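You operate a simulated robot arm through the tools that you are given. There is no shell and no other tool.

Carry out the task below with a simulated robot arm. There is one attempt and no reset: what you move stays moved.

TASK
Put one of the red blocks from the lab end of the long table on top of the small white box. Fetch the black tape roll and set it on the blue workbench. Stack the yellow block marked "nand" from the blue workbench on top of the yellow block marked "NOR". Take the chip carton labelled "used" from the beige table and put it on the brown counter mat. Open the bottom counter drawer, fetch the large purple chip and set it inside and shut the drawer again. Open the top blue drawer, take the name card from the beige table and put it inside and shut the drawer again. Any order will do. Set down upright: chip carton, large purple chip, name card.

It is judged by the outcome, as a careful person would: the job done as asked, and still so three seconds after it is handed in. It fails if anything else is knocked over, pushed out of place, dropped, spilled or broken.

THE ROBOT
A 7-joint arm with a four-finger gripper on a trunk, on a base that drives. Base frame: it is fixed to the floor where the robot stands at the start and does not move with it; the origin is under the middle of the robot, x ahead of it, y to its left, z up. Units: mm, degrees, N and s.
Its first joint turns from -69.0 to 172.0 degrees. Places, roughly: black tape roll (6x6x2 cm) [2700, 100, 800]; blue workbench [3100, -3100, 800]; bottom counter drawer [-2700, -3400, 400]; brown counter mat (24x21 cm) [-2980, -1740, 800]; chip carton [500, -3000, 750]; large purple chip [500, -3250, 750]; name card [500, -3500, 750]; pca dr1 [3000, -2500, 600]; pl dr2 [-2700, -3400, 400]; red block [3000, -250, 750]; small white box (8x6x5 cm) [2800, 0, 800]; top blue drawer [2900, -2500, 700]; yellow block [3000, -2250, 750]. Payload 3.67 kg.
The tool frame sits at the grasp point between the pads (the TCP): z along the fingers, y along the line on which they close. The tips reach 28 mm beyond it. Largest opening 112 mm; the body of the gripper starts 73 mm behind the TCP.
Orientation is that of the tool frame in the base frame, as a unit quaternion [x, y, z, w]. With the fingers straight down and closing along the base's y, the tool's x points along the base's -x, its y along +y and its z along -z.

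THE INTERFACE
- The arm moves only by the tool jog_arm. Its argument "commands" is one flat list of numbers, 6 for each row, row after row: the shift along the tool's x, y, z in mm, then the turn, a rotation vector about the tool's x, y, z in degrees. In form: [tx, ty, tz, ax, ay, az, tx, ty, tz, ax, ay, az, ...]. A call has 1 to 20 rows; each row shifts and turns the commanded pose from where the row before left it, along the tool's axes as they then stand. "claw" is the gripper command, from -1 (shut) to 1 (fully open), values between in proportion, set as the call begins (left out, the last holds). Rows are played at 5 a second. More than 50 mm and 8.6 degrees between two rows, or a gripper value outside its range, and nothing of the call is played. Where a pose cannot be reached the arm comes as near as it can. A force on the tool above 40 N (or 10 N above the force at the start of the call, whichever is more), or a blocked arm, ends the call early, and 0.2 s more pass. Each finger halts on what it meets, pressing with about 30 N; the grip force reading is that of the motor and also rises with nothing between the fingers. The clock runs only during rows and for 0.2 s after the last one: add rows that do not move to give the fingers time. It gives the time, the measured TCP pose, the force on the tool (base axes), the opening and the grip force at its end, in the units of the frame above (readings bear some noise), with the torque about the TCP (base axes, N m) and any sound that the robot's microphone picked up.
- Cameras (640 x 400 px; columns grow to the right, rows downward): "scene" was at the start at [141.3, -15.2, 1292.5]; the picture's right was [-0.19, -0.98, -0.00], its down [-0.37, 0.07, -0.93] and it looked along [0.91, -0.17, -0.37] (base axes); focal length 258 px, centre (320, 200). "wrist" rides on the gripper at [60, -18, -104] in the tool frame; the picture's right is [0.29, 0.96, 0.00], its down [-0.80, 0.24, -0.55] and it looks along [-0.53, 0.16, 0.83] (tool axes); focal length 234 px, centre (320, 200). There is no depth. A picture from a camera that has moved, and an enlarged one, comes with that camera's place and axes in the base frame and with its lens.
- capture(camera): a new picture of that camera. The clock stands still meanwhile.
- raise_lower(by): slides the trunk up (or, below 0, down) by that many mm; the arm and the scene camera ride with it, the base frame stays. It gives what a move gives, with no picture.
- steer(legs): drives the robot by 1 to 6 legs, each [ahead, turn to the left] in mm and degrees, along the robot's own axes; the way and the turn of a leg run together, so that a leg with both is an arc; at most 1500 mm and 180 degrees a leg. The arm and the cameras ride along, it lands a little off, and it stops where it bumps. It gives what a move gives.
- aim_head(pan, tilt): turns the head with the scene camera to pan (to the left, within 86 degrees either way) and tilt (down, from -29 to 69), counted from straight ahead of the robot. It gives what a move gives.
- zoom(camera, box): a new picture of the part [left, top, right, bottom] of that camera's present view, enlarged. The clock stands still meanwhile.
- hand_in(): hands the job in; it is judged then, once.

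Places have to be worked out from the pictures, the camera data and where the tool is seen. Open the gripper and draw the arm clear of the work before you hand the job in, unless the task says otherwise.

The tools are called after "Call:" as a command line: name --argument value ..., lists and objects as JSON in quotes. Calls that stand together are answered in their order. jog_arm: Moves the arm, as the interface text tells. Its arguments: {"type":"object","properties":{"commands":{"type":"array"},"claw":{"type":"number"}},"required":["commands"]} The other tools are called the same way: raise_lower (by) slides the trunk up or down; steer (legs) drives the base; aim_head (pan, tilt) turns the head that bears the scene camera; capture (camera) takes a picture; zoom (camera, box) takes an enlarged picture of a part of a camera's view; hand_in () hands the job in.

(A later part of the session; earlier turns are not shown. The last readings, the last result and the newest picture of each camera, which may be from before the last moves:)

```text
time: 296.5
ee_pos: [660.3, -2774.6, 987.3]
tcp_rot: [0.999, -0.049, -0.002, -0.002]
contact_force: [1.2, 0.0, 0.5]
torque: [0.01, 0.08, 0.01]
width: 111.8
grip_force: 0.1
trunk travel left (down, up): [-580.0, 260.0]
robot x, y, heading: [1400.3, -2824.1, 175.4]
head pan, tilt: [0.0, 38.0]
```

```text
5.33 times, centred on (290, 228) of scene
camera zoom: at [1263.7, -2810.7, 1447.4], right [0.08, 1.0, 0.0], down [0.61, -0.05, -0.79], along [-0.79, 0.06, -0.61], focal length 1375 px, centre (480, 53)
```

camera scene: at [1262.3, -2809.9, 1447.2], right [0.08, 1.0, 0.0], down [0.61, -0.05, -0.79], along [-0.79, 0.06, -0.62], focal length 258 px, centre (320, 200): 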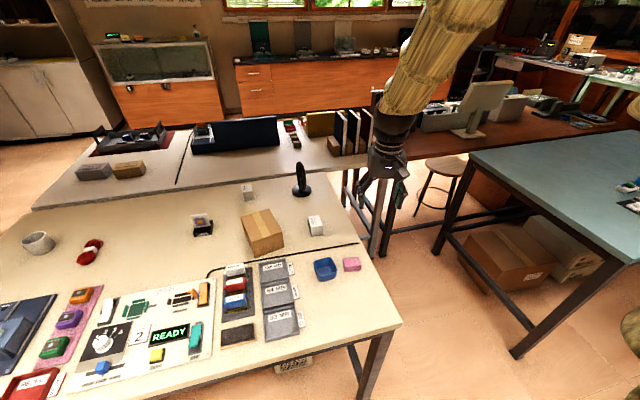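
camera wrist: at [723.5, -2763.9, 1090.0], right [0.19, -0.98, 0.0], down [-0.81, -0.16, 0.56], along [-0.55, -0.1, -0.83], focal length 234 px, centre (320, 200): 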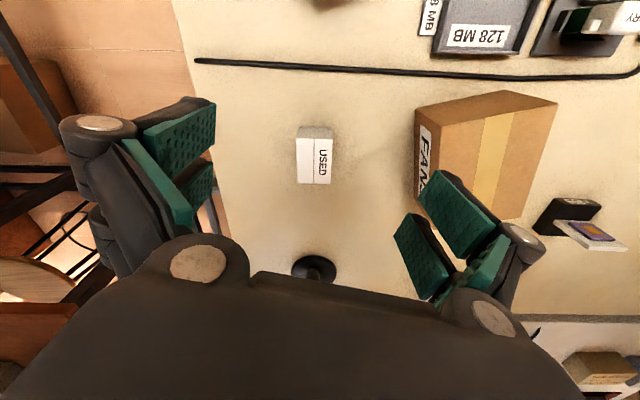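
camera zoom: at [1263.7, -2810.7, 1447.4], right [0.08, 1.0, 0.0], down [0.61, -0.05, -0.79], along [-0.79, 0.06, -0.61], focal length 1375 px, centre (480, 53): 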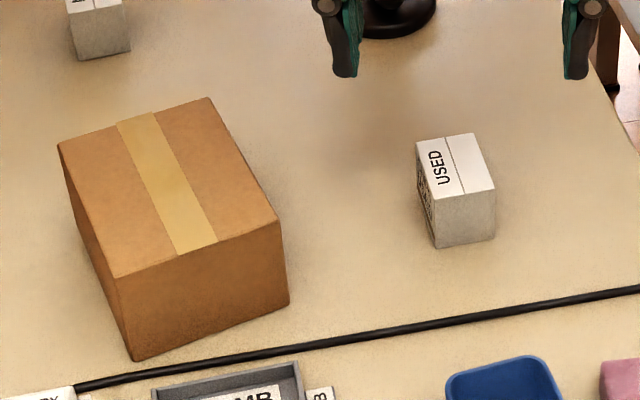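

The carton (≈52×37 mm, ~60 tall) is centred at ≈(616,-2776), turned ≈10°. I align over it and descend partway.

Call:
jog_arm --commands '[-44.2, 6.3, 0, 0, 0, 0, 0, 0, 20, 0, 0, -8, 0, 0, 40, 0, 0, -7.9, 0, 0, 20, 0, 0, 0, 0, 0, 0, 0, 0, 0]' --claw 0.3

Call:
capture --camera "wrist"

Call:
zoom --camera "scene" --box '[250, 180, 370, 255]'

```text
time: 297.7
ee_pos: [616.3, -2775.8, 904.8]
tcp_rot: [0.996, 0.089, -0.002, -0.001]
contact_force: [-0.4, 0.1, -0.4]
torque: [0.02, 0.01, 0.01]
width: 73.1
grip_force: 0.1
trunk travel left (down, up): [-580.0, 260.0]
robot x, y, heading: [1395.4, -2824.1, 175.3]
head pan, tilt: [0.0, 38.0]
```

```text
taken
camera wrist: at [672.2, -2747.8, 1009.3], right [0.45, -0.89, 0.0], down [-0.74, -0.38, 0.55], along [-0.5, -0.25, -0.83], focal length 234 px, centre (320, 200)
```

wrist: 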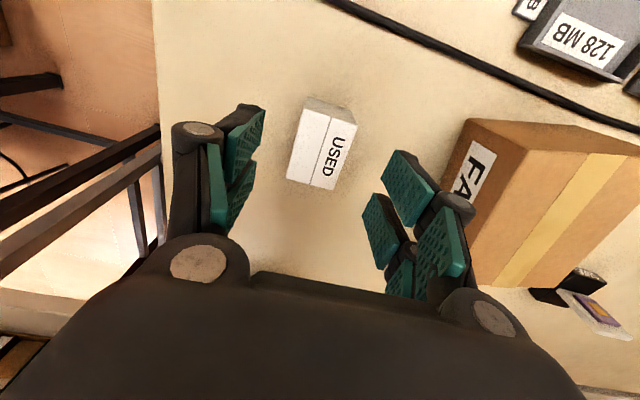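

```text
5.33 times, centred on (310, 218) of scene
camera zoom: at [1261.9, -2809.8, 1447.1], right [0.08, 1.0, 0.0], down [0.61, -0.05, -0.79], along [-0.79, 0.06, -0.62], focal length 1375 px, centre (373, 107)
```

zoom: 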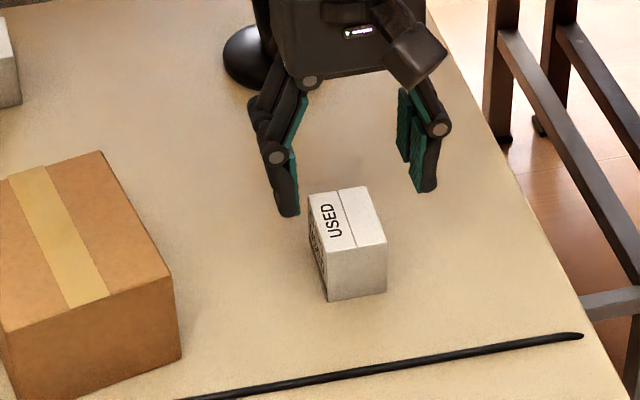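

Alignment is good and the fans box is clear. I descend to z≈836 and close.

Call:
jog_arm --commands '[0, 0, 30, 0, 0, 0, 0, 0, 25, 0, 0, 0, 0, 0, 14, 0, 0, 0, 0, 0, 0, 0, 0, 0]'

Call:
jog_arm --commands '[0, 0, 0, 0, 0, 0, 0, 0, 0, 0, 0, 0, 0, 0, 0, 0, 0, 0, 0, 0, 0, 0, 0, 0]' --claw -1

Call:
capture --camera "wrist"

```text
time: 298.7
ee_pos: [615.8, -2774.6, 837.8]
tcp_rot: [0.996, 0.089, -0.002, -0.002]
contact_force: [-0.5, 0.1, -0.2]
torque: [-0.03, -0.01, 0.0]
width: 72.8
grip_force: 0.0
trunk travel left (down, up): [-580.0, 260.0]
robot x, y, heading: [1396.5, -2823.6, 175.8]
head pan, tilt: [0.0, 38.0]
```

```text
time: 299.7
ee_pos: [615.8, -2775.0, 838.2]
tcp_rot: [0.996, 0.089, 0.0, -0.001]
contact_force: [0.7, 0.4, 0.2]
torque: [0.03, 0.02, -0.03]
width: 39.1
grip_force: 29.9
trunk travel left (down, up): [-580.0, 260.0]
robot x, y, heading: [1402.2, -2825.7, 175.3]
head pan, tilt: [0.0, 38.0]
```

```text
taken
camera wrist: at [671.6, -2747.9, 941.2], right [0.45, -0.89, 0.0], down [-0.74, -0.38, 0.56], along [-0.5, -0.25, -0.83], focal length 234 px, centre (320, 200)
```

wrist: 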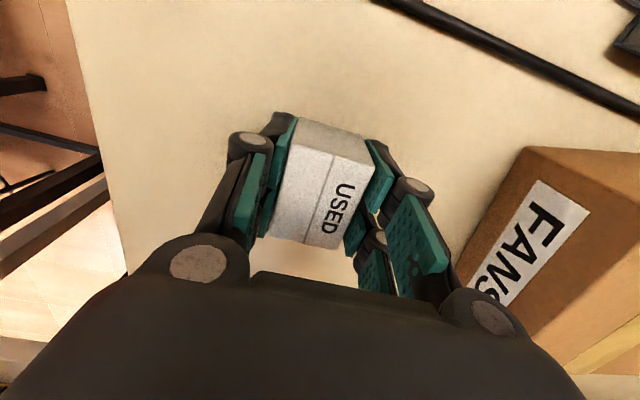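

Gripped at 39 mm. I lift gently and pull in.

Call:
jog_arm --commands '[0, 0, -3, 0, 0, 0, 0, 0, -5, 0, 0, 0, 0, 0, -8, 0, 0, 0, 0, 0, -12, 0, 0, 0, 0, 0, -20, 0, 0, 0, 0, 0, -25, 0, 0, 0, 0, 0, -30, 0, 0, 0, 0, 0, -30, 0, 0, 0, 0, 0, -30, 0, 0, 0, 0, 0, -30, 0, 0, 0, 0, 0, -20, 0, 0, 0, 30, 0, 0, 0, 0, 0, 40, 0, 0, 0, 0, 0, 30, 0, 0, 0, 0, 0, 0, 0, 0, 0, 0, 0]'

Call:
capture --camera "wrist"

Call:
aim_head --pan 30 --tilt 15

Call:
capture --camera "scene"

Call:
aim_head --pan 70 --tilt 15

Call:
capture --camera "scene"

```text
time: 302.9
ee_pos: [714.0, -2759.1, 1049.8]
tcp_rot: [0.996, 0.089, -0.001, -0.001]
contact_force: [0.0, 0.2, -0.3]
torque: [0.01, -0.04, -0.02]
width: 39.4
grip_force: 30.2
trunk travel left (down, up): [-580.0, 260.0]
robot x, y, heading: [1399.5, -2825.9, 175.4]
head pan, tilt: [0.0, 38.0]
```

```text
taken
camera wrist: at [771.0, -2731.0, 1153.1], right [0.45, -0.89, 0.0], down [-0.74, -0.38, 0.55], along [-0.5, -0.25, -0.83], focal length 234 px, centre (320, 200)
```

wrist: 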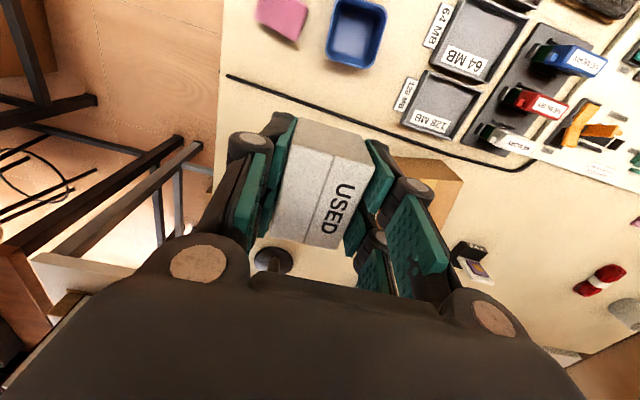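

```text
time: 303.8
ee_pos: [714.3, -2757.8, 1049.9]
tcp_rot: [0.996, 0.089, 0.0, -0.001]
contact_force: [0.2, 0.1, -0.9]
torque: [0.01, -0.02, 0.02]
width: 39.3
grip_force: 30.0
trunk travel left (down, up): [-580.0, 260.0]
robot x, y, heading: [1396.5, -2821.7, 175.4]
head pan, tilt: [30.0, 15.0]
```

```text
taken
camera scene: at [1263.9, -2856.8, 1483.7], right [-0.43, 0.9, 0.0], down [0.23, 0.11, -0.97], along [-0.87, -0.41, -0.26], focal length 258 px, centre (320, 200)
```

scene: 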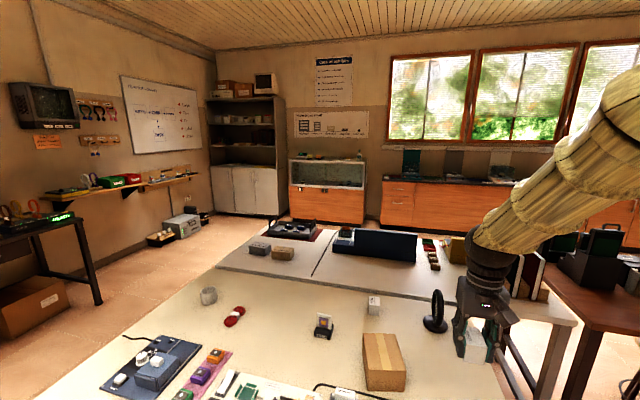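

```text
time: 304.9
ee_pos: [714.7, -2757.8, 1049.7]
tcp_rot: [0.996, 0.089, -0.001, -0.001]
contact_force: [0.3, 0.5, -0.2]
torque: [-0.02, 0.0, 0.02]
width: 39.3
grip_force: 29.4
trunk travel left (down, up): [-580.0, 260.0]
robot x, y, heading: [1398.4, -2824.7, 175.4]
head pan, tilt: [70.0, 15.0]
```

```text
taken
camera scene: at [1309.3, -2901.8, 1483.8], right [-0.91, 0.42, 0.0], down [0.11, 0.23, -0.97], along [-0.4, -0.88, -0.26], focal length 258 px, centre (320, 200)
```

scene: 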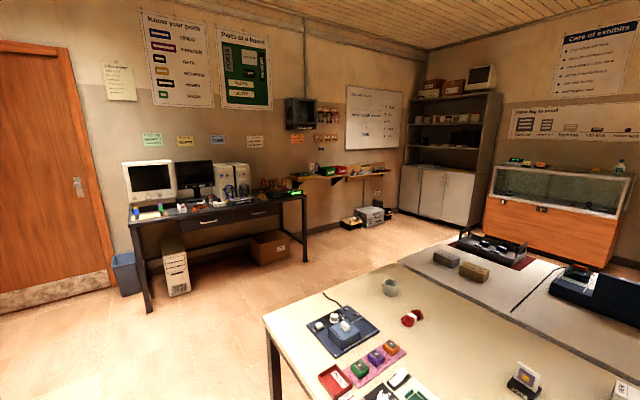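

Carton is held. The mat and counter are to the west (counter front x≈-2700); I route around the south side of the tables.

Call:
steer --legs '[[0, 105], [1500, 0], [200, 0], [0, -100.4]]'

Call:
aim_head --pan 10 --tilt 20

Call:
capture --camera "scene"

```text
time: 322.1
ee_pos: [1018.7, -4483.0, 1049.6]
tcp_rot: [0.991, 0.13, -0.001, -0.002]
contact_force: [-0.1, 0.0, -1.4]
torque: [-0.02, 0.0, 0.02]
width: 39.2
grip_force: 30.4
trunk travel left (down, up): [-580.0, 260.0]
robot x, y, heading: [1707.7, -4491.0, -179.4]
head pan, tilt: [70.0, 15.0]
```

```text
time: 323.4
ee_pos: [1019.0, -4483.4, 1051.0]
tcp_rot: [0.991, 0.131, -0.001, -0.001]
contact_force: [-0.2, 0.7, -0.1]
torque: [0.01, -0.01, 0.01]
width: 39.2
grip_force: 29.7
trunk travel left (down, up): [-580.0, 260.0]
robot x, y, heading: [1702.4, -4491.1, -179.7]
head pan, tilt: [10.0, 20.0]
```

```text
taken
camera scene: at [1563.5, -4504.9, 1475.6], right [-0.18, 0.98, 0.0], down [0.34, 0.06, -0.94], along [-0.92, -0.17, -0.34], focal length 258 px, centre (320, 200)
```

scene: 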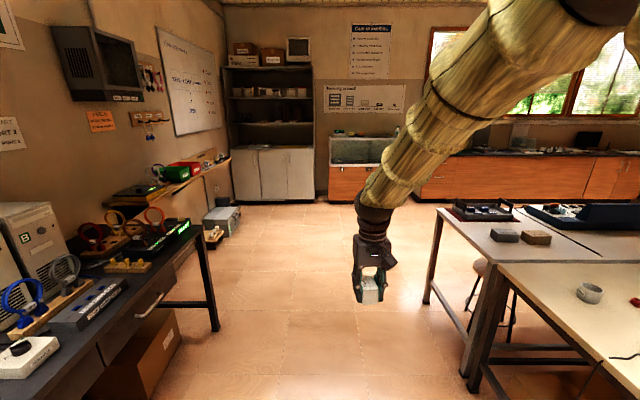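

The corridor is clear. I drive 3000 mm west, then turn north toward the mat.

Call:
steer --legs '[[1500, 0], [1500, 0], [0, -76.7]]'

Call:
aim_head --pan 20 --tilt 20

Call:
capture --camera "scene"

Call:
aim_head --pan 60 --tilt 20

Call:
capture --camera "scene"

```text
time: 341.2
ee_pos: [-1439.6, -3837.5, 1051.1]
tcp_rot: [0.858, -0.514, 0.0, -0.002]
contact_force: [0.3, 1.2, -0.5]
torque: [0.01, 0.04, -0.04]
width: 39.1
grip_force: 30.2
trunk travel left (down, up): [-580.0, 260.0]
robot x, y, heading: [-1293.6, -4508.1, 103.1]
head pan, tilt: [10.0, 20.0]
```

```text
time: 341.9
ee_pos: [-1440.0, -3838.4, 1049.8]
tcp_rot: [0.858, -0.514, -0.001, -0.002]
contact_force: [0.6, 0.1, -1.4]
torque: [-0.01, -0.02, 0.0]
width: 39.4
grip_force: 30.4
trunk travel left (down, up): [-580.0, 260.0]
robot x, y, heading: [-1289.5, -4508.1, 103.2]
head pan, tilt: [20.0, 20.0]
```

```text
taken
camera scene: at [-1355.4, -4379.5, 1475.6], right [0.84, 0.55, 0.0], down [0.19, -0.29, -0.94], along [-0.52, 0.79, -0.34], focal length 258 px, centre (320, 200)
```

scene: 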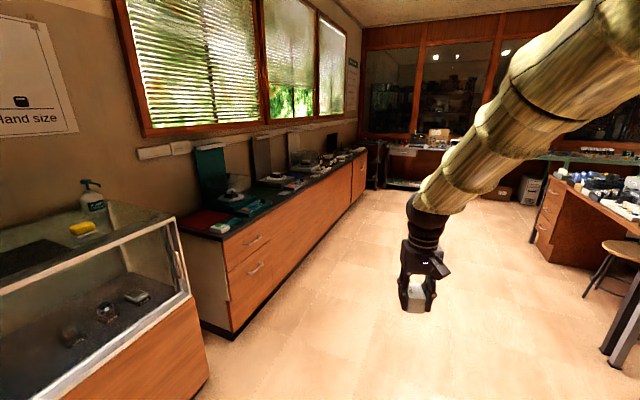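

```text
time: 343.0
ee_pos: [-1440.8, -3838.6, 1049.7]
tcp_rot: [0.857, -0.515, 0.001, -0.002]
contact_force: [0.2, 0.0, -0.5]
torque: [0.01, 0.0, -0.01]
width: 39.1
grip_force: 29.6
trunk travel left (down, up): [-580.0, 260.0]
robot x, y, heading: [-1293.0, -4511.4, 103.2]
head pan, tilt: [60.0, 20.0]
```

```text
taken
camera scene: at [-1393.4, -4430.5, 1475.6], right [0.29, 0.96, 0.0], down [0.33, -0.1, -0.94], along [-0.9, 0.27, -0.34], focal length 258 px, centre (320, 200)
```

scene: 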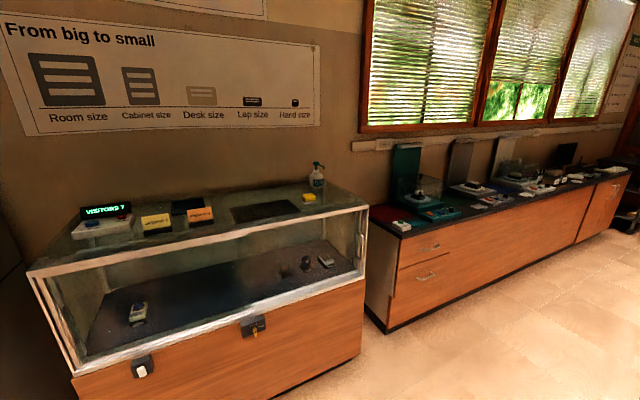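

The counter front runs from about (-2478,-3643) to (-3062,-364), also turned 10°. I drive north along the free floor to the mat's level.

Call:
steer --legs '[[1500, 0], [1330, 0], [0, 86.8]]'

Call:
aim_head --pan 0 --tilt 30

Call:
capture --camera "scene"

```text
time: 360.5
ee_pos: [-2604.1, -1846.4, 1050.6]
tcp_rot: [0.976, 0.216, -0.001, -0.001]
contact_force: [1.0, -0.6, -1.2]
torque: [-0.01, -0.01, 0.03]
width: 39.3
grip_force: 29.6
trunk travel left (down, up): [-580.0, 260.0]
robot x, y, heading: [-1925.1, -1737.8, -169.9]
head pan, tilt: [60.0, 20.0]
```

```text
time: 361.8
ee_pos: [-2605.9, -1845.4, 1051.2]
tcp_rot: [0.976, 0.217, -0.002, -0.002]
contact_force: [-0.6, -0.4, -0.7]
torque: [0.02, -0.01, -0.01]
width: 39.2
grip_force: 29.9
trunk travel left (down, up): [-580.0, 260.0]
robot x, y, heading: [-1925.5, -1737.5, -169.8]
head pan, tilt: [0.0, 30.0]
```

```text
taken
camera scene: at [-2065.4, -1756.8, 1459.5], right [-0.18, 0.98, 0.0], down [0.49, 0.09, -0.87], along [-0.85, -0.15, -0.5], focal length 258 px, centre (320, 200)
```

scene: 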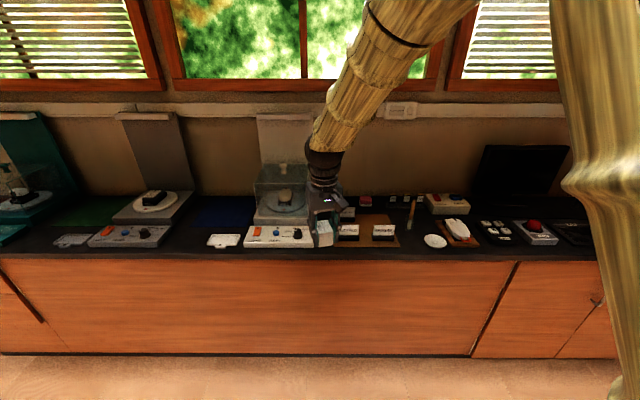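

I see a brown mat behind the gripper at about (365,225). I zoom in on it.

Call:
zoom --camera "scene" --box '[290, 170, 450, 270]'

Call:
capture --camera "wrist"

```text
4.00 times, centred on (370, 220) of scene
camera zoom: at [-2065.4, -1756.8, 1459.5], right [-0.18, 0.98, 0.0], down [0.49, 0.09, -0.87], along [-0.85, -0.15, -0.5], focal length 1032 px, centre (120, 120)
```

zoom: 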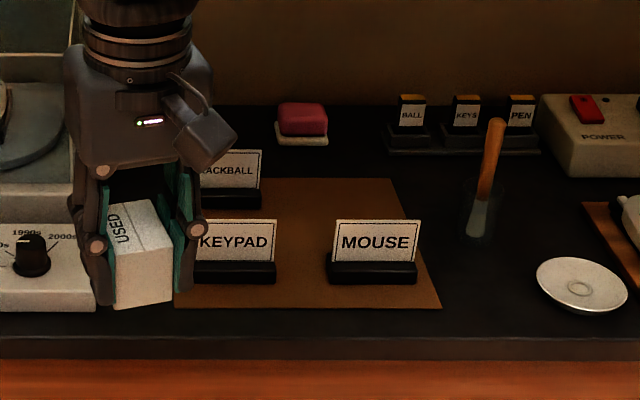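

```text
taken
camera wrist: at [-2557.0, -1805.0, 1153.5], right [0.67, -0.75, 0.0], down [-0.62, -0.56, 0.55], along [-0.42, -0.37, -0.83], focal length 234 px, centre (320, 200)
```

wrist: 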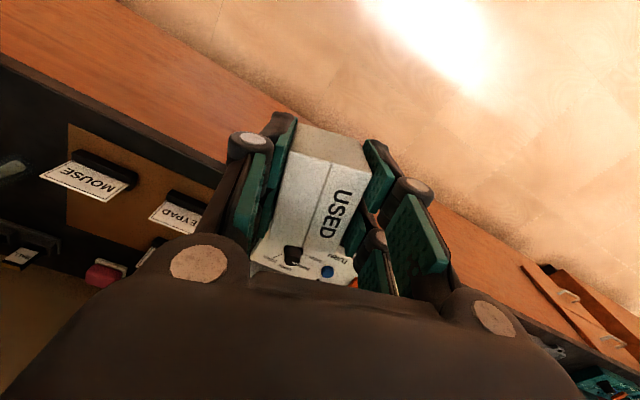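

The counter top is z≈796; the mat holds TRACKBALL, KEYPAD and MOUSE cards, with a free area behind MOUSE around (-3025,-1690). I line up the tool for that and drive 300 mm closer.

Call:
jog_arm --commands '[-4.2, -40.4, 0, 0, 0, 0, -4.2, -40.4, 0, 0, 0, 0, -4.2, -40.4, 0, 0, 0, 0, -4.2, -40.4, 0, 0, 0, 0, -4.2, -40.4, 0, 0, 0, 0, -4.2, -40.4, 0, 0, 0, 0, 0, 0, 0, 0, 0, 7.5, 0, 0, 0, 0, 0, 7.5, 0, 0, 0, 0, 0, 0]'

Call:
steer --legs '[[300, 0]]'

Call:
capture --camera "wrist"

Call:
aim_head --pan -10 --tilt 35

Call:
capture --camera "scene"

```text
time: 363.8
ee_pos: [-2728.8, -1636.5, 1051.7]
tcp_rot: [0.996, 0.086, -0.001, -0.001]
contact_force: [-0.4, -0.3, -0.1]
torque: [0.01, 0.0, -0.02]
width: 39.2
grip_force: 29.6
trunk travel left (down, up): [-580.0, 260.0]
robot x, y, heading: [-1928.9, -1734.7, -169.8]
head pan, tilt: [0.0, 30.0]
```

```text
time: 365.8
ee_pos: [-3028.7, -1688.1, 1050.3]
tcp_rot: [0.996, 0.085, -0.001, -0.001]
contact_force: [-0.1, -0.8, -0.7]
torque: [0.01, -0.04, -0.04]
width: 39.2
grip_force: 30.5
trunk travel left (down, up): [-580.0, 260.0]
robot x, y, heading: [-2225.8, -1789.1, -170.0]
head pan, tilt: [0.0, 30.0]
```

```text
taken
camera wrist: at [-2971.7, -1660.6, 1153.7], right [0.45, -0.89, 0.0], down [-0.74, -0.37, 0.55], along [-0.5, -0.25, -0.83], focal length 234 px, centre (320, 200)
```

wrist: 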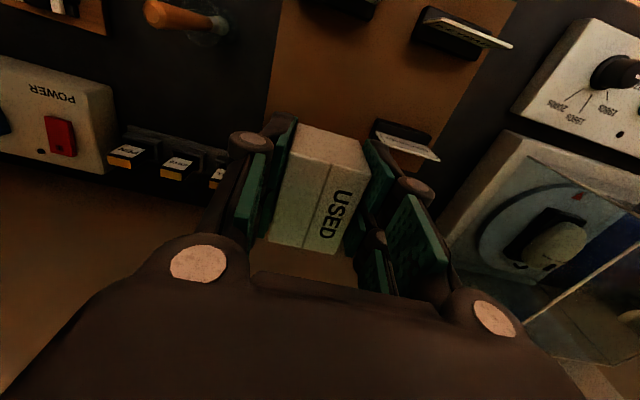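

```text
time: 366.5
ee_pos: [-3027.8, -1687.2, 1050.6]
tcp_rot: [0.996, 0.085, -0.002, -0.002]
contact_force: [0.4, -0.4, -0.5]
torque: [0.02, 0.0, 0.0]
width: 39.2
grip_force: 30.0
trunk travel left (down, up): [-580.0, 260.0]
robot x, y, heading: [-2225.0, -1786.8, -169.7]
head pan, tilt: [-10.0, 35.0]
```

```text
taken
camera scene: at [-2362.8, -1793.6, 1451.8], right [0.0, 1.0, 0.0], down [0.57, 0.0, -0.82], along [-0.82, 0.0, -0.57], focal length 258 px, centre (320, 200)
```

scene: 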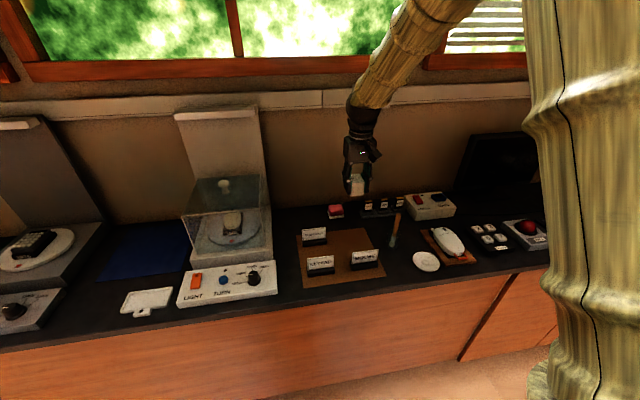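

The spot under the tool is on the free part of the mat. I lower toward it.

Call:
jog_arm --commands '[0, 0, 30, 0, 0, 0, 0, 0, 40, 0, 0, 0, 0, 0, 40, 0, 0, 0, 0, 0, 40, 0, 0, 0, 0, 0, 20, 0, 0, 0, 0, 0, 0, 0, 0, 0]'

Call:
capture --camera "wrist"

Call:
zoom --camera "scene" --box '[270, 180, 430, 300]'

```text
time: 367.9
ee_pos: [-3028.3, -1687.9, 881.1]
tcp_rot: [0.996, 0.085, -0.002, -0.002]
contact_force: [0.1, -0.2, -0.5]
torque: [0.01, -0.01, 0.01]
width: 39.3
grip_force: 30.4
trunk travel left (down, up): [-580.0, 260.0]
robot x, y, heading: [-2224.5, -1785.5, -170.0]
head pan, tilt: [-10.0, 35.0]
```

```text
taken
camera wrist: at [-2971.3, -1660.1, 984.1], right [0.45, -0.89, 0.0], down [-0.74, -0.37, 0.56], along [-0.5, -0.25, -0.83], focal length 234 px, centre (320, 200)
```

wrist: 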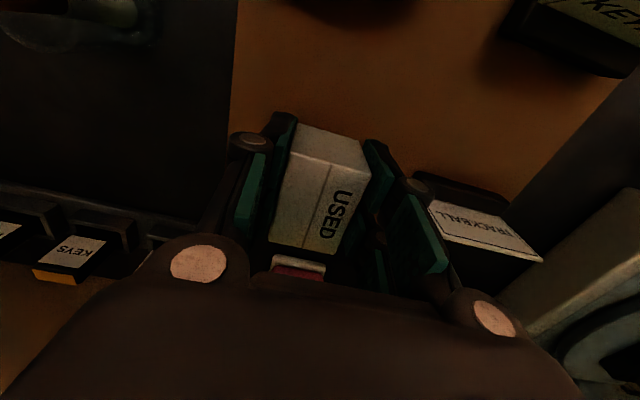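

```text
3.33 times, centred on (350, 240) of scene
camera zoom: at [-2362.9, -1793.5, 1451.8], right [0.0, 1.0, 0.0], down [0.57, 0.0, -0.82], along [-0.82, 0.0, -0.57], focal length 860 px, centre (220, 67)
```

zoom: 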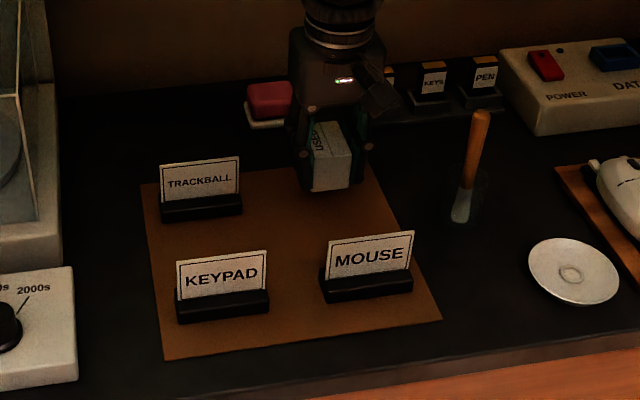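

Clear of the neighbouring cards. I continue down and feel for the mat.

Call:
jog_arm --commands '[0, 0, 20, 0, 0, 0, 0, 0, 14, 0, 0, 0, 0, 0, 0, 0, 0, 0]'

Call:
jog_arm --commands '[0, 0, 3, 0, 0, 0, 0, 0, 0, 0, 0, 0]'

Call:
jog_arm --commands '[0, 0, 2, 0, 0, 0, 0, 0, 0, 0, 0, 0]'

```text
time: 368.7
ee_pos: [-3028.6, -1686.0, 845.8]
tcp_rot: [0.996, 0.086, -0.001, -0.002]
contact_force: [-0.8, -0.6, -0.8]
torque: [0.04, 0.03, 0.01]
width: 39.3
grip_force: 29.9
trunk travel left (down, up): [-580.0, 260.0]
robot x, y, heading: [-2223.3, -1786.9, -169.7]
head pan, tilt: [-10.0, 35.0]
```

```text
time: 369.3
ee_pos: [-3027.8, -1687.1, 844.0]
tcp_rot: [0.996, 0.085, -0.002, -0.002]
contact_force: [-1.0, 0.4, -1.2]
torque: [-0.03, 0.01, 0.03]
width: 39.4
grip_force: 30.1
trunk travel left (down, up): [-580.0, 260.0]
robot x, y, heading: [-2223.3, -1789.5, -169.7]
head pan, tilt: [-10.0, 35.0]
```

```text
time: 369.9
ee_pos: [-3028.8, -1687.3, 840.9]
tcp_rot: [0.996, 0.085, -0.001, -0.002]
contact_force: [-0.1, -0.5, -0.1]
torque: [-0.03, 0.01, -0.02]
width: 39.4
grip_force: 30.6
trunk travel left (down, up): [-580.0, 260.0]
robot x, y, heading: [-2223.7, -1788.7, -170.1]
head pan, tilt: [-10.0, 35.0]
```

Call:
jog_arm --commands '[0, 0, 2, 0, 0, 0, 0, 0, 0, 0, 0, 0]'

Call:
jog_arm --commands '[0, 0, 2, 0, 0, 0, 0, 0, 0, 0, 0, 0]'

Call:
zoom --camera "scene" --box '[270, 180, 430, 300]'

```text
time: 370.5
ee_pos: [-3027.7, -1687.8, 840.8]
tcp_rot: [0.996, 0.086, -0.003, -0.001]
contact_force: [0.1, 1.2, 6.0]
torque: [-0.01, -0.07, -0.02]
width: 39.4
grip_force: 30.3
trunk travel left (down, up): [-580.0, 260.0]
robot x, y, heading: [-2226.2, -1788.6, -170.1]
head pan, tilt: [-10.0, 35.0]
```

```text
time: 371.1
ee_pos: [-3028.0, -1686.4, 840.6]
tcp_rot: [0.996, 0.086, -0.004, -0.002]
contact_force: [-2.1, 2.4, 25.1]
torque: [0.09, -0.15, -0.01]
width: 39.2
grip_force: 30.2
trunk travel left (down, up): [-580.0, 260.0]
robot x, y, heading: [-2225.5, -1791.5, -169.8]
head pan, tilt: [-10.0, 35.0]
```

```text
3.33 times, centred on (350, 240) of scene
camera zoom: at [-2361.0, -1793.6, 1452.2], right [0.0, 1.0, 0.0], down [0.57, 0.0, -0.82], along [-0.82, 0.0, -0.57], focal length 860 px, centre (220, 67)
```

zoom: 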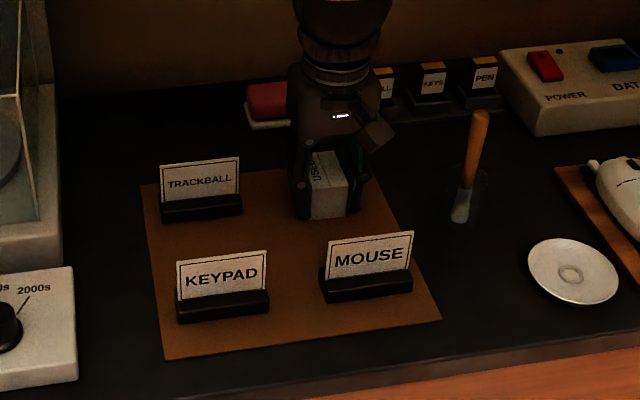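

The carton stands on the mat. I relieve the force and release in steps.

Call:
jog_arm --commands '[0, 0, -2.5, 0, 0, 0, 0, 0, 0, 0, 0, 0]'

Call:
jog_arm --commands '[0, 0, 0, 0, 0, 0, 0, 0, 0, 0, 0, 0]' --claw -0.2

Call:
jog_arm --commands '[0, 0, 0, 0, 0, 0, 0, 0, 0, 0, 0, 0]' --claw 0.0

Call:
zoom --camera "wrist" --box '[200, 90, 460, 270]'

```text
time: 371.7
ee_pos: [-3027.9, -1686.1, 841.0]
tcp_rot: [0.996, 0.085, -0.002, -0.002]
contact_force: [-6.6, 2.7, 9.9]
torque: [0.04, 0.34, -0.02]
width: 38.9
grip_force: 30.4
trunk travel left (down, up): [-580.0, 260.0]
robot x, y, heading: [-2222.9, -1788.0, -169.9]
head pan, tilt: [-10.0, 35.0]
```

```text
time: 372.3
ee_pos: [-3027.4, -1687.8, 840.1]
tcp_rot: [0.996, 0.085, -0.001, -0.001]
contact_force: [0.1, -1.0, 0.6]
torque: [0.0, 0.0, -0.02]
width: 44.8
grip_force: 0.2
trunk travel left (down, up): [-580.0, 260.0]
robot x, y, heading: [-2222.4, -1787.7, -170.1]
head pan, tilt: [-10.0, 35.0]
```

```text
time: 372.9
ee_pos: [-3028.5, -1686.2, 841.4]
tcp_rot: [0.996, 0.085, -0.002, -0.002]
contact_force: [0.2, 1.1, 0.1]
torque: [-0.01, -0.02, 0.0]
width: 55.9
grip_force: 0.1
trunk travel left (down, up): [-580.0, 260.0]
robot x, y, heading: [-2223.3, -1786.8, -170.0]
head pan, tilt: [-10.0, 35.0]
```

```text
2.22 times, centred on (330, 180) of wrist
camera zoom: at [-2971.4, -1659.9, 943.9], right [0.45, -0.89, 0.0], down [-0.74, -0.37, 0.56], along [-0.5, -0.25, -0.83], focal length 520 px, centre (298, 244)
```

zoom: 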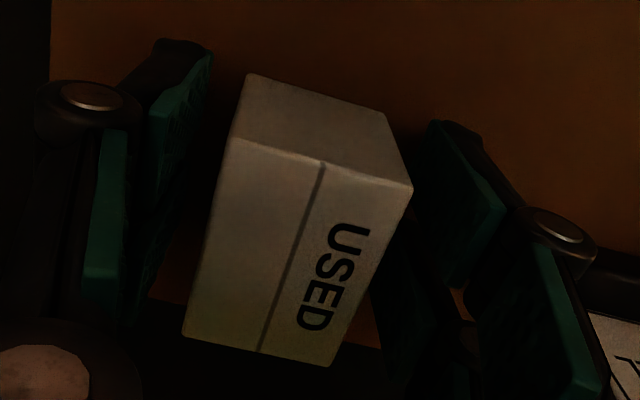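

The carton stands freely on the mat. I lift straight up and back the robot away.

Call:
jog_arm --commands '[0, 0, -10, 0, 0, 0, 0, 0, -25, 0, 0, 0, 0, 0, -35, 0, 0, 0, 0, 0, -40, 0, 0, 0, 0, 0, -40, 0, 0, 0, 0, 0, -40, 0, 0, 0, 0, 0, -20, 0, 0, 0, 0, 0, 0, 0, 0, 0]'

Call:
zoom --camera "scene" --box '[270, 180, 430, 300]'

Call:
steer --legs '[[-350, 0], [0, 80]]'

Call:
aim_head --pan -40 --tilt 25

Call:
capture --camera "scene"

```text
time: 374.7
ee_pos: [-3027.5, -1687.8, 1049.7]
tcp_rot: [0.996, 0.086, -0.002, -0.002]
contact_force: [1.1, -0.2, -0.7]
torque: [-0.03, 0.02, 0.0]
width: 56.0
grip_force: 0.1
trunk travel left (down, up): [-580.0, 260.0]
robot x, y, heading: [-2224.7, -1788.6, -170.1]
head pan, tilt: [-10.0, 35.0]
```

```text
3.33 times, centred on (350, 240) of scene
camera zoom: at [-2363.1, -1793.4, 1451.7], right [0.0, 1.0, 0.0], down [0.57, 0.0, -0.82], along [-0.82, 0.0, -0.57], focal length 860 px, centre (220, 67)
```

zoom: 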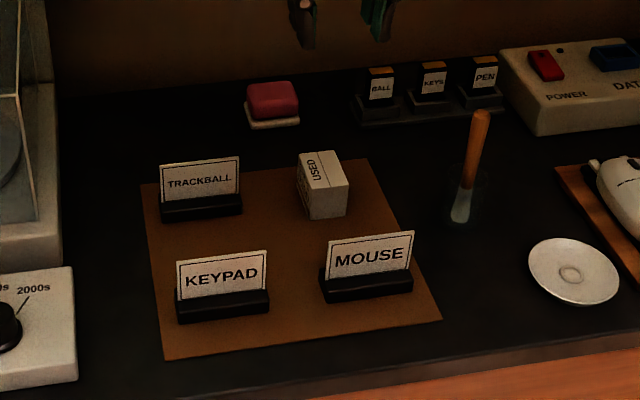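

```text
time: 380.4
ee_pos: [-2116.1, -2498.7, 1049.9]
tcp_rot: [0.708, 0.706, -0.002, 0.0]
contact_force: [0.1, -0.1, -0.1]
torque: [0.0, 0.02, -0.02]
width: 56.0
grip_force: 0.0
trunk travel left (down, up): [-580.0, 260.0]
robot x, y, heading: [-1879.0, -1726.7, -89.9]
head pan, tilt: [-10.0, 35.0]
```

```text
time: 381.4
ee_pos: [-2116.8, -2498.9, 1050.7]
tcp_rot: [0.709, 0.706, -0.003, 0.0]
contact_force: [-0.4, 0.2, -0.3]
torque: [0.0, -0.04, -0.04]
width: 56.2
grip_force: 0.0
trunk travel left (down, up): [-580.0, 260.0]
robot x, y, heading: [-1881.6, -1727.1, -90.0]
head pan, tilt: [-40.0, 25.0]
```

```text
taken
camera scene: at [-1939.1, -1845.1, 1467.5], right [-0.77, 0.64, 0.0], down [0.27, 0.32, -0.91], along [-0.58, -0.69, -0.42], focal length 258 px, centre (320, 200)
```

scene: 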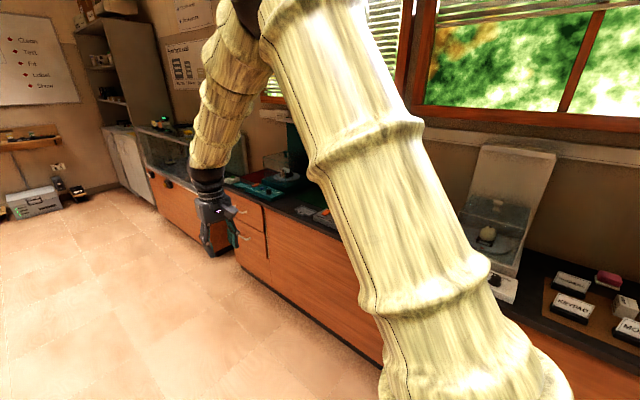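

The carton stands on the mat. Next is the bottom counter drawer, its handle near (-2524,-3380,463). I pull the tool in and drive there, facing the counter.

Call:
jog_arm --commands '[40, 0, 0, 0, 0, 0, 45, 0, 0, 0, 0, 0, 35, 0, 0, 0, 0, 0, 0, 0, 0, 0, 0, 0]'

Call:
steer --legs '[[0, 4.7], [1500, 0], [214, 0], [0, -84.7]]'

Call:
aim_head --pan 0 --tilt 38

Call:
capture --camera "scene"

```text
time: 382.4
ee_pos: [-2116.6, -2378.4, 1048.0]
tcp_rot: [0.708, 0.706, -0.002, -0.001]
contact_force: [1.0, -0.9, -1.1]
torque: [0.05, -0.01, 0.03]
width: 55.9
grip_force: 0.0
trunk travel left (down, up): [-580.0, 260.0]
robot x, y, heading: [-1880.3, -1725.4, -90.1]
head pan, tilt: [-40.0, 25.0]
```

```text
time: 395.1
ee_pos: [-2417.1, -3316.3, 1048.8]
tcp_rot: [0.996, 0.091, -0.002, -0.002]
contact_force: [-0.7, 0.5, 0.1]
torque: [-0.02, 0.0, 0.02]
width: 56.1
grip_force: 0.1
trunk travel left (down, up): [-580.0, 260.0]
robot x, y, heading: [-1731.2, -3426.1, -169.1]
head pan, tilt: [-40.0, 25.0]
```

```text
time: 396.2
ee_pos: [-2416.6, -3317.8, 1048.6]
tcp_rot: [0.996, 0.093, -0.002, -0.002]
contact_force: [0.0, -0.4, 0.2]
torque: [-0.02, 0.0, 0.0]
width: 56.0
grip_force: 0.0
trunk travel left (down, up): [-580.0, 260.0]
robot x, y, heading: [-1732.2, -3431.1, -169.2]
head pan, tilt: [0.0, 38.0]
```

```text
taken
camera scene: at [-1867.0, -3451.0, 1447.2], right [-0.19, 0.98, 0.0], down [0.6, 0.12, -0.79], along [-0.77, -0.15, -0.62], focal length 258 px, centre (320, 200)
```

scene: 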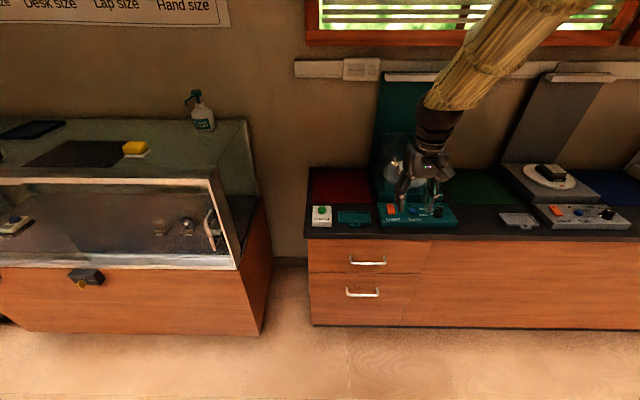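

The bottom handle is near (-2500,-3395,~480). I back off 80 mm, tip the tool horizontal with vertical closing as before.

Call:
steer --legs '[[-80, 0]]'

Call:
jog_arm --commands '[0, 0, 0, 0, -8.5, 0, 0, 0, 0, 0, -8.5, 0, 0, 0, 0, 0, -8.5, 0, 0, 0, 0, 0, -8.5, 0, 0, 0, 0, 0, -8.5, 0, 0, 0, 0, 0, -8.5, 0, 0, 0, 0, 0, -8.5, 0, 0, 0, 0, 0, -8.5, 0, 0, 0, 0, 0, -8.5, 0, 0, 0, 0, 0, -8.5, 0, 0, 0, 0, 0, -5, 0, 0, 0, 0, 0, 0, 0]'

Call:
jog_arm --commands '[0, 0, 0, 0, 0, 8.5, 0, 0, 0, 0, 0, 8.5, 0, 0, 0, 0, 0, 8.5, 0, 0, 0, 0, 0, 8.5, 0, 0, 0, 0, 0, 8.5, 0, 0, 0, 0, 0, 8.5, 0, 0, 0, 0, 0, 8.5, 0, 0, 0, 0, 0, 8.5, 0, 0, 0, 0, 0, 8.5, 0, 0, 0, 0, 0, 8.5, 0, 0, 0, 0, 0, 5, 0, 0, 0, 0, 0, 0]'

```text
time: 397.3
ee_pos: [-2336.2, -3302.0, 1050.9]
tcp_rot: [0.996, 0.093, -0.003, -0.002]
contact_force: [-0.1, -0.5, -0.1]
torque: [0.01, 0.05, 0.01]
width: 55.7
grip_force: 0.1
trunk travel left (down, up): [-580.0, 260.0]
robot x, y, heading: [-1650.7, -3415.3, -169.3]
head pan, tilt: [0.0, 38.0]
```

```text
time: 399.9
ee_pos: [-2351.3, -3303.2, 1049.7]
tcp_rot: [-0.702, -0.066, 0.706, -0.064]
contact_force: [0.1, -0.4, 0.0]
torque: [0.0, 0.01, -0.04]
width: 55.9
grip_force: 0.1
out of reach, approached as far as the arm can: row 8, 9
trunk travel left (down, up): [-580.0, 260.0]
robot x, y, heading: [-1650.6, -3414.8, -169.4]
head pan, tilt: [0.0, 38.0]
```

```text
time: 402.5
ee_pos: [-2352.4, -3303.8, 1049.0]
tcp_rot: [0.543, -0.451, -0.453, 0.544]
contact_force: [-0.7, -0.6, -0.5]
torque: [-0.04, -0.03, -0.01]
width: 55.8
grip_force: 0.1
trunk travel left (down, up): [-580.0, 260.0]
robot x, y, heading: [-1653.0, -3411.8, -169.1]
head pan, tilt: [0.0, 38.0]
```

Horizontal and rolled correctly. I lower the trunk to handle height in two moves and look.

Call:
raise_lower --by -400

Call:
raise_lower --by -165

Call:
capture --camera "wrist"

Call:
aim_head --pan 0 --tilt 28

Call:
capture --camera "scene"

```text
time: 406.3
ee_pos: [-2352.5, -3304.3, 649.1]
tcp_rot: [0.544, -0.45, -0.453, 0.544]
contact_force: [0.3, 0.4, 0.3]
torque: [0.03, 0.01, 0.01]
width: 56.0
grip_force: 0.0
trunk travel left (down, up): [-180.0, 660.0]
robot x, y, heading: [-1653.9, -3413.2, -169.3]
head pan, tilt: [0.0, 38.0]
```

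```text
time: 408.2
ee_pos: [-2351.4, -3303.5, 483.2]
tcp_rot: [0.544, -0.45, -0.453, 0.544]
contact_force: [0.1, 0.5, 0.3]
torque: [0.01, -0.02, 0.02]
width: 55.9
grip_force: 0.0
trunk travel left (down, up): [-15.0, 825.0]
robot x, y, heading: [-1646.6, -3410.9, -169.5]
head pan, tilt: [0.0, 38.0]
```

```text
taken
camera wrist: at [-2238.7, -3344.2, 465.0], right [0.06, -0.29, 0.96], down [0.4, 0.88, 0.24], along [-0.92, 0.37, 0.16], focal length 234 px, centre (320, 200)
```

wrist: 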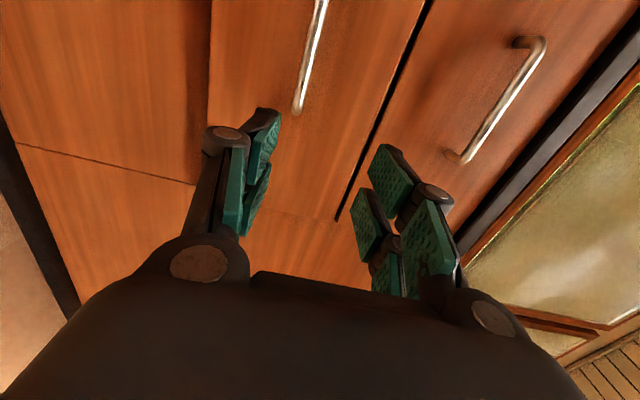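

```text
time: 408.9
ee_pos: [-2352.6, -3304.2, 483.9]
tcp_rot: [0.544, -0.449, -0.453, 0.545]
contact_force: [-0.2, 0.9, -0.3]
torque: [0.03, -0.01, 0.01]
width: 55.8
grip_force: 0.1
trunk travel left (down, up): [-15.0, 825.0]
robot x, y, heading: [-1652.4, -3412.7, -169.4]
head pan, tilt: [0.0, 28.0]
```

```text
taken
camera scene: at [-1792.1, -3436.6, 897.7], right [-0.19, 0.98, 0.0], down [0.46, 0.09, -0.88], along [-0.87, -0.17, -0.47], focal length 258 px, centre (320, 200)
```

scene: 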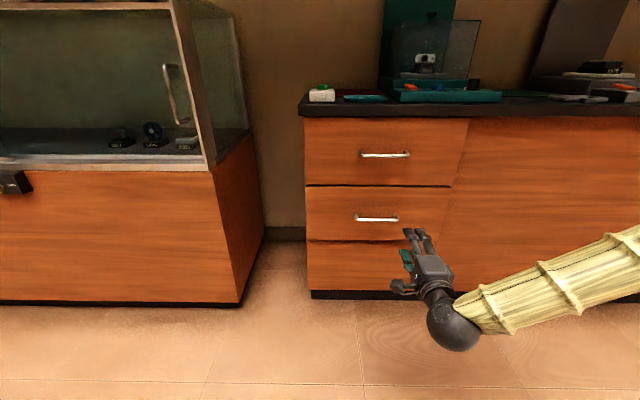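

The bottom handle bar is ~163 mm ahead, 58 mm to the left and ~22 mm below the tool axis. I align and advance 95 mm, then recheck.

Call:
jog_arm --commands '[29, -11, 0, 0, 0, 0, 29, -11, 0, 0, 0, 0, 0, 0, 32, 0, 0, 0, 0, 0, 32, 0, 0, 0, 0, 0, 31, 0, 0, 0, 0, 0, 0, 0, 0, 0]'

Call:
capture --camera "wrist"

Call:
zoom --camera "scene" --box '[300, 170, 460, 270]'

```text
time: 410.3
ee_pos: [-2436.3, -3376.9, 462.5]
tcp_rot: [0.544, -0.449, -0.454, 0.544]
contact_force: [0.2, 0.5, 0.1]
torque: [-0.01, 0.0, -0.01]
width: 56.2
grip_force: 0.0
trunk travel left (down, up): [-15.0, 825.0]
robot x, y, heading: [-1652.1, -3414.8, -169.2]
head pan, tilt: [0.0, 28.0]
```

```text
taken
camera wrist: at [-2322.0, -3417.6, 442.7], right [0.06, -0.29, 0.96], down [0.4, 0.88, 0.24], along [-0.92, 0.37, 0.16], focal length 234 px, centre (320, 200)
```

wrist: 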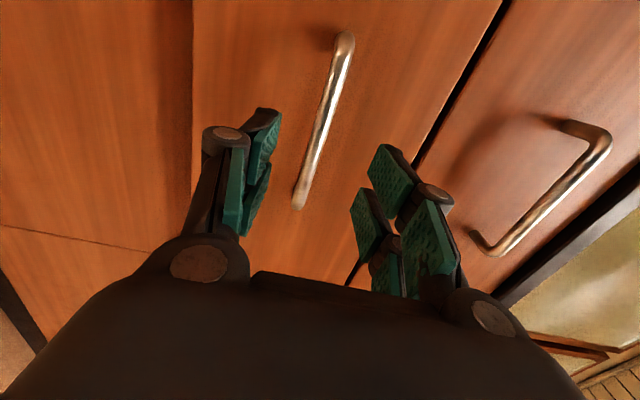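

```text
4.00 times, centred on (380, 220) of scene
camera zoom: at [-1792.1, -3436.6, 897.7], right [-0.19, 0.98, 0.0], down [0.46, 0.09, -0.88], along [-0.87, -0.17, -0.47], focal length 1032 px, centre (80, 120)
```

zoom: 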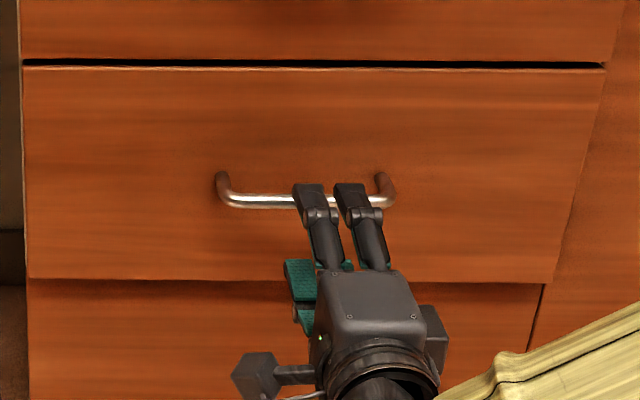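

Aligned laterally and vertically; bar ≈75–85 mm ahead. I advance 65 mm and check again.

Call:
jog_arm --commands '[0, 0, 25, 0, 0, 0, 0, 0, 20, 0, 0, 0, 0, 0, 20, 0, 0, 0, 0, 0, 0, 0, 0, 0]'

Call:
capture --camera "wrist"

```text
time: 411.3
ee_pos: [-2498.2, -3389.4, 461.8]
tcp_rot: [0.544, -0.449, -0.454, 0.544]
contact_force: [-0.9, -0.2, 0.8]
torque: [-0.01, -0.02, -0.01]
width: 56.0
grip_force: 0.0
trunk travel left (down, up): [-15.0, 825.0]
robot x, y, heading: [-1651.2, -3410.1, -169.4]
head pan, tilt: [0.0, 28.0]
```

```text
taken
camera wrist: at [-2385.7, -3430.2, 443.3], right [0.06, -0.29, 0.96], down [0.4, 0.88, 0.24], along [-0.92, 0.37, 0.16], focal length 234 px, centre (320, 200)
```

wrist: 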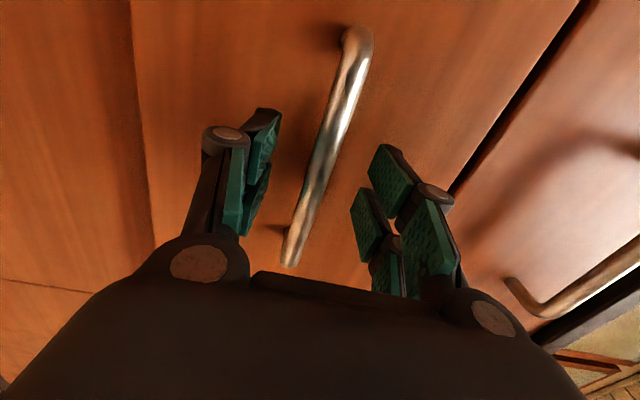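

Nearly the same view as when I gripped the blue drawer. I advance 8 mm and close.

Call:
jog_arm --commands '[0, 0, 8, 0, 0, 0, 0, 0, 0, 0, 0, 0]'

Call:
jog_arm --commands '[0, 0, 0, 0, 0, 0, 0, 0, 0, 0, 0, 0, 0, 0, 0, 0, 0, 0]' --claw -1

Call:
capture --camera "wrist"

```text
time: 411.9
ee_pos: [-2507.3, -3393.0, 461.3]
tcp_rot: [0.544, -0.449, -0.454, 0.544]
contact_force: [0.2, -0.4, -0.4]
torque: [-0.02, 0.02, 0.01]
width: 56.0
grip_force: 0.1
trunk travel left (down, up): [-15.0, 825.0]
robot x, y, heading: [-1650.5, -3415.5, -169.1]
head pan, tilt: [0.0, 28.0]
```

```text
time: 412.7
ee_pos: [-2506.8, -3390.9, 458.9]
tcp_rot: [0.544, -0.452, -0.452, 0.544]
contact_force: [0.8, -3.0, -19.1]
torque: [-0.62, -0.01, 0.0]
width: 10.4
grip_force: 45.4
trunk travel left (down, up): [-15.0, 825.0]
robot x, y, heading: [-1653.9, -3413.6, -169.2]
head pan, tilt: [0.0, 28.0]
```

```text
taken
camera wrist: at [-2393.5, -3431.9, 440.5], right [0.05, -0.29, 0.96], down [0.4, 0.89, 0.24], along [-0.92, 0.37, 0.16], focal length 234 px, centre (320, 200)
```

wrist: 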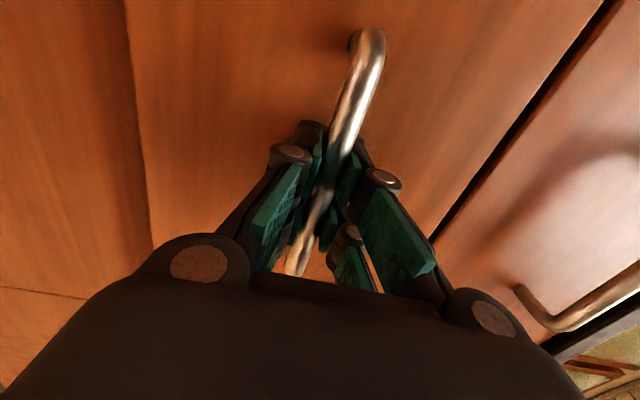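

Gripped (10.4 mm). I pull by driving back 250 mm in two moves.

Call:
steer --legs '[[-120, 0]]'

Call:
steer --legs '[[-140, 0]]'

Call:
capture --camera "scene"

```text
time: 414.1
ee_pos: [-2387.8, -3370.1, 459.0]
tcp_rot: [0.547, -0.451, -0.449, 0.544]
contact_force: [-0.2, -0.3, -2.7]
torque: [-0.56, -0.11, -0.4]
width: 10.3
grip_force: 45.1
trunk travel left (down, up): [-15.0, 825.0]
robot x, y, heading: [-1533.0, -3391.1, -169.1]
head pan, tilt: [0.0, 28.0]
stopped in leg 1: the force on the tool passed its limit at 41 N (the readings are from after the stop); the commanded pose is now the measured one
```

```text
time: 415.4
ee_pos: [-2249.3, -3346.6, 459.0]
tcp_rot: [0.548, -0.449, -0.45, 0.544]
contact_force: [3.6, -15.6, -5.8]
torque: [-0.8, -0.1, 0.05]
width: 10.4
grip_force: 45.1
trunk travel left (down, up): [-15.0, 825.0]
robot x, y, heading: [-1398.2, -3362.3, -169.0]
head pan, tilt: [0.0, 28.0]
```

```text
taken
camera scene: at [-1536.9, -3388.4, 897.6], right [-0.19, 0.98, 0.0], down [0.46, 0.09, -0.88], along [-0.87, -0.17, -0.47], focal length 258 px, centre (320, 200)
```

scene: 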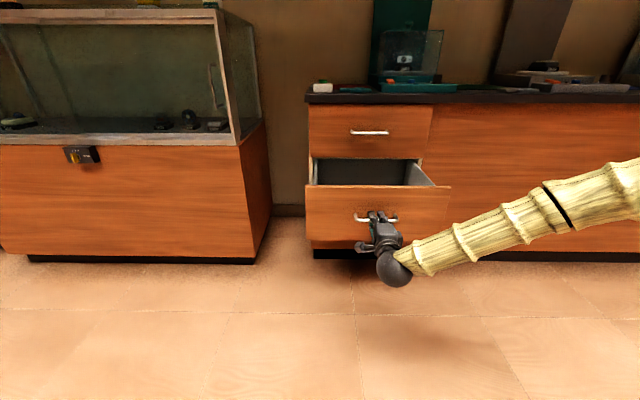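

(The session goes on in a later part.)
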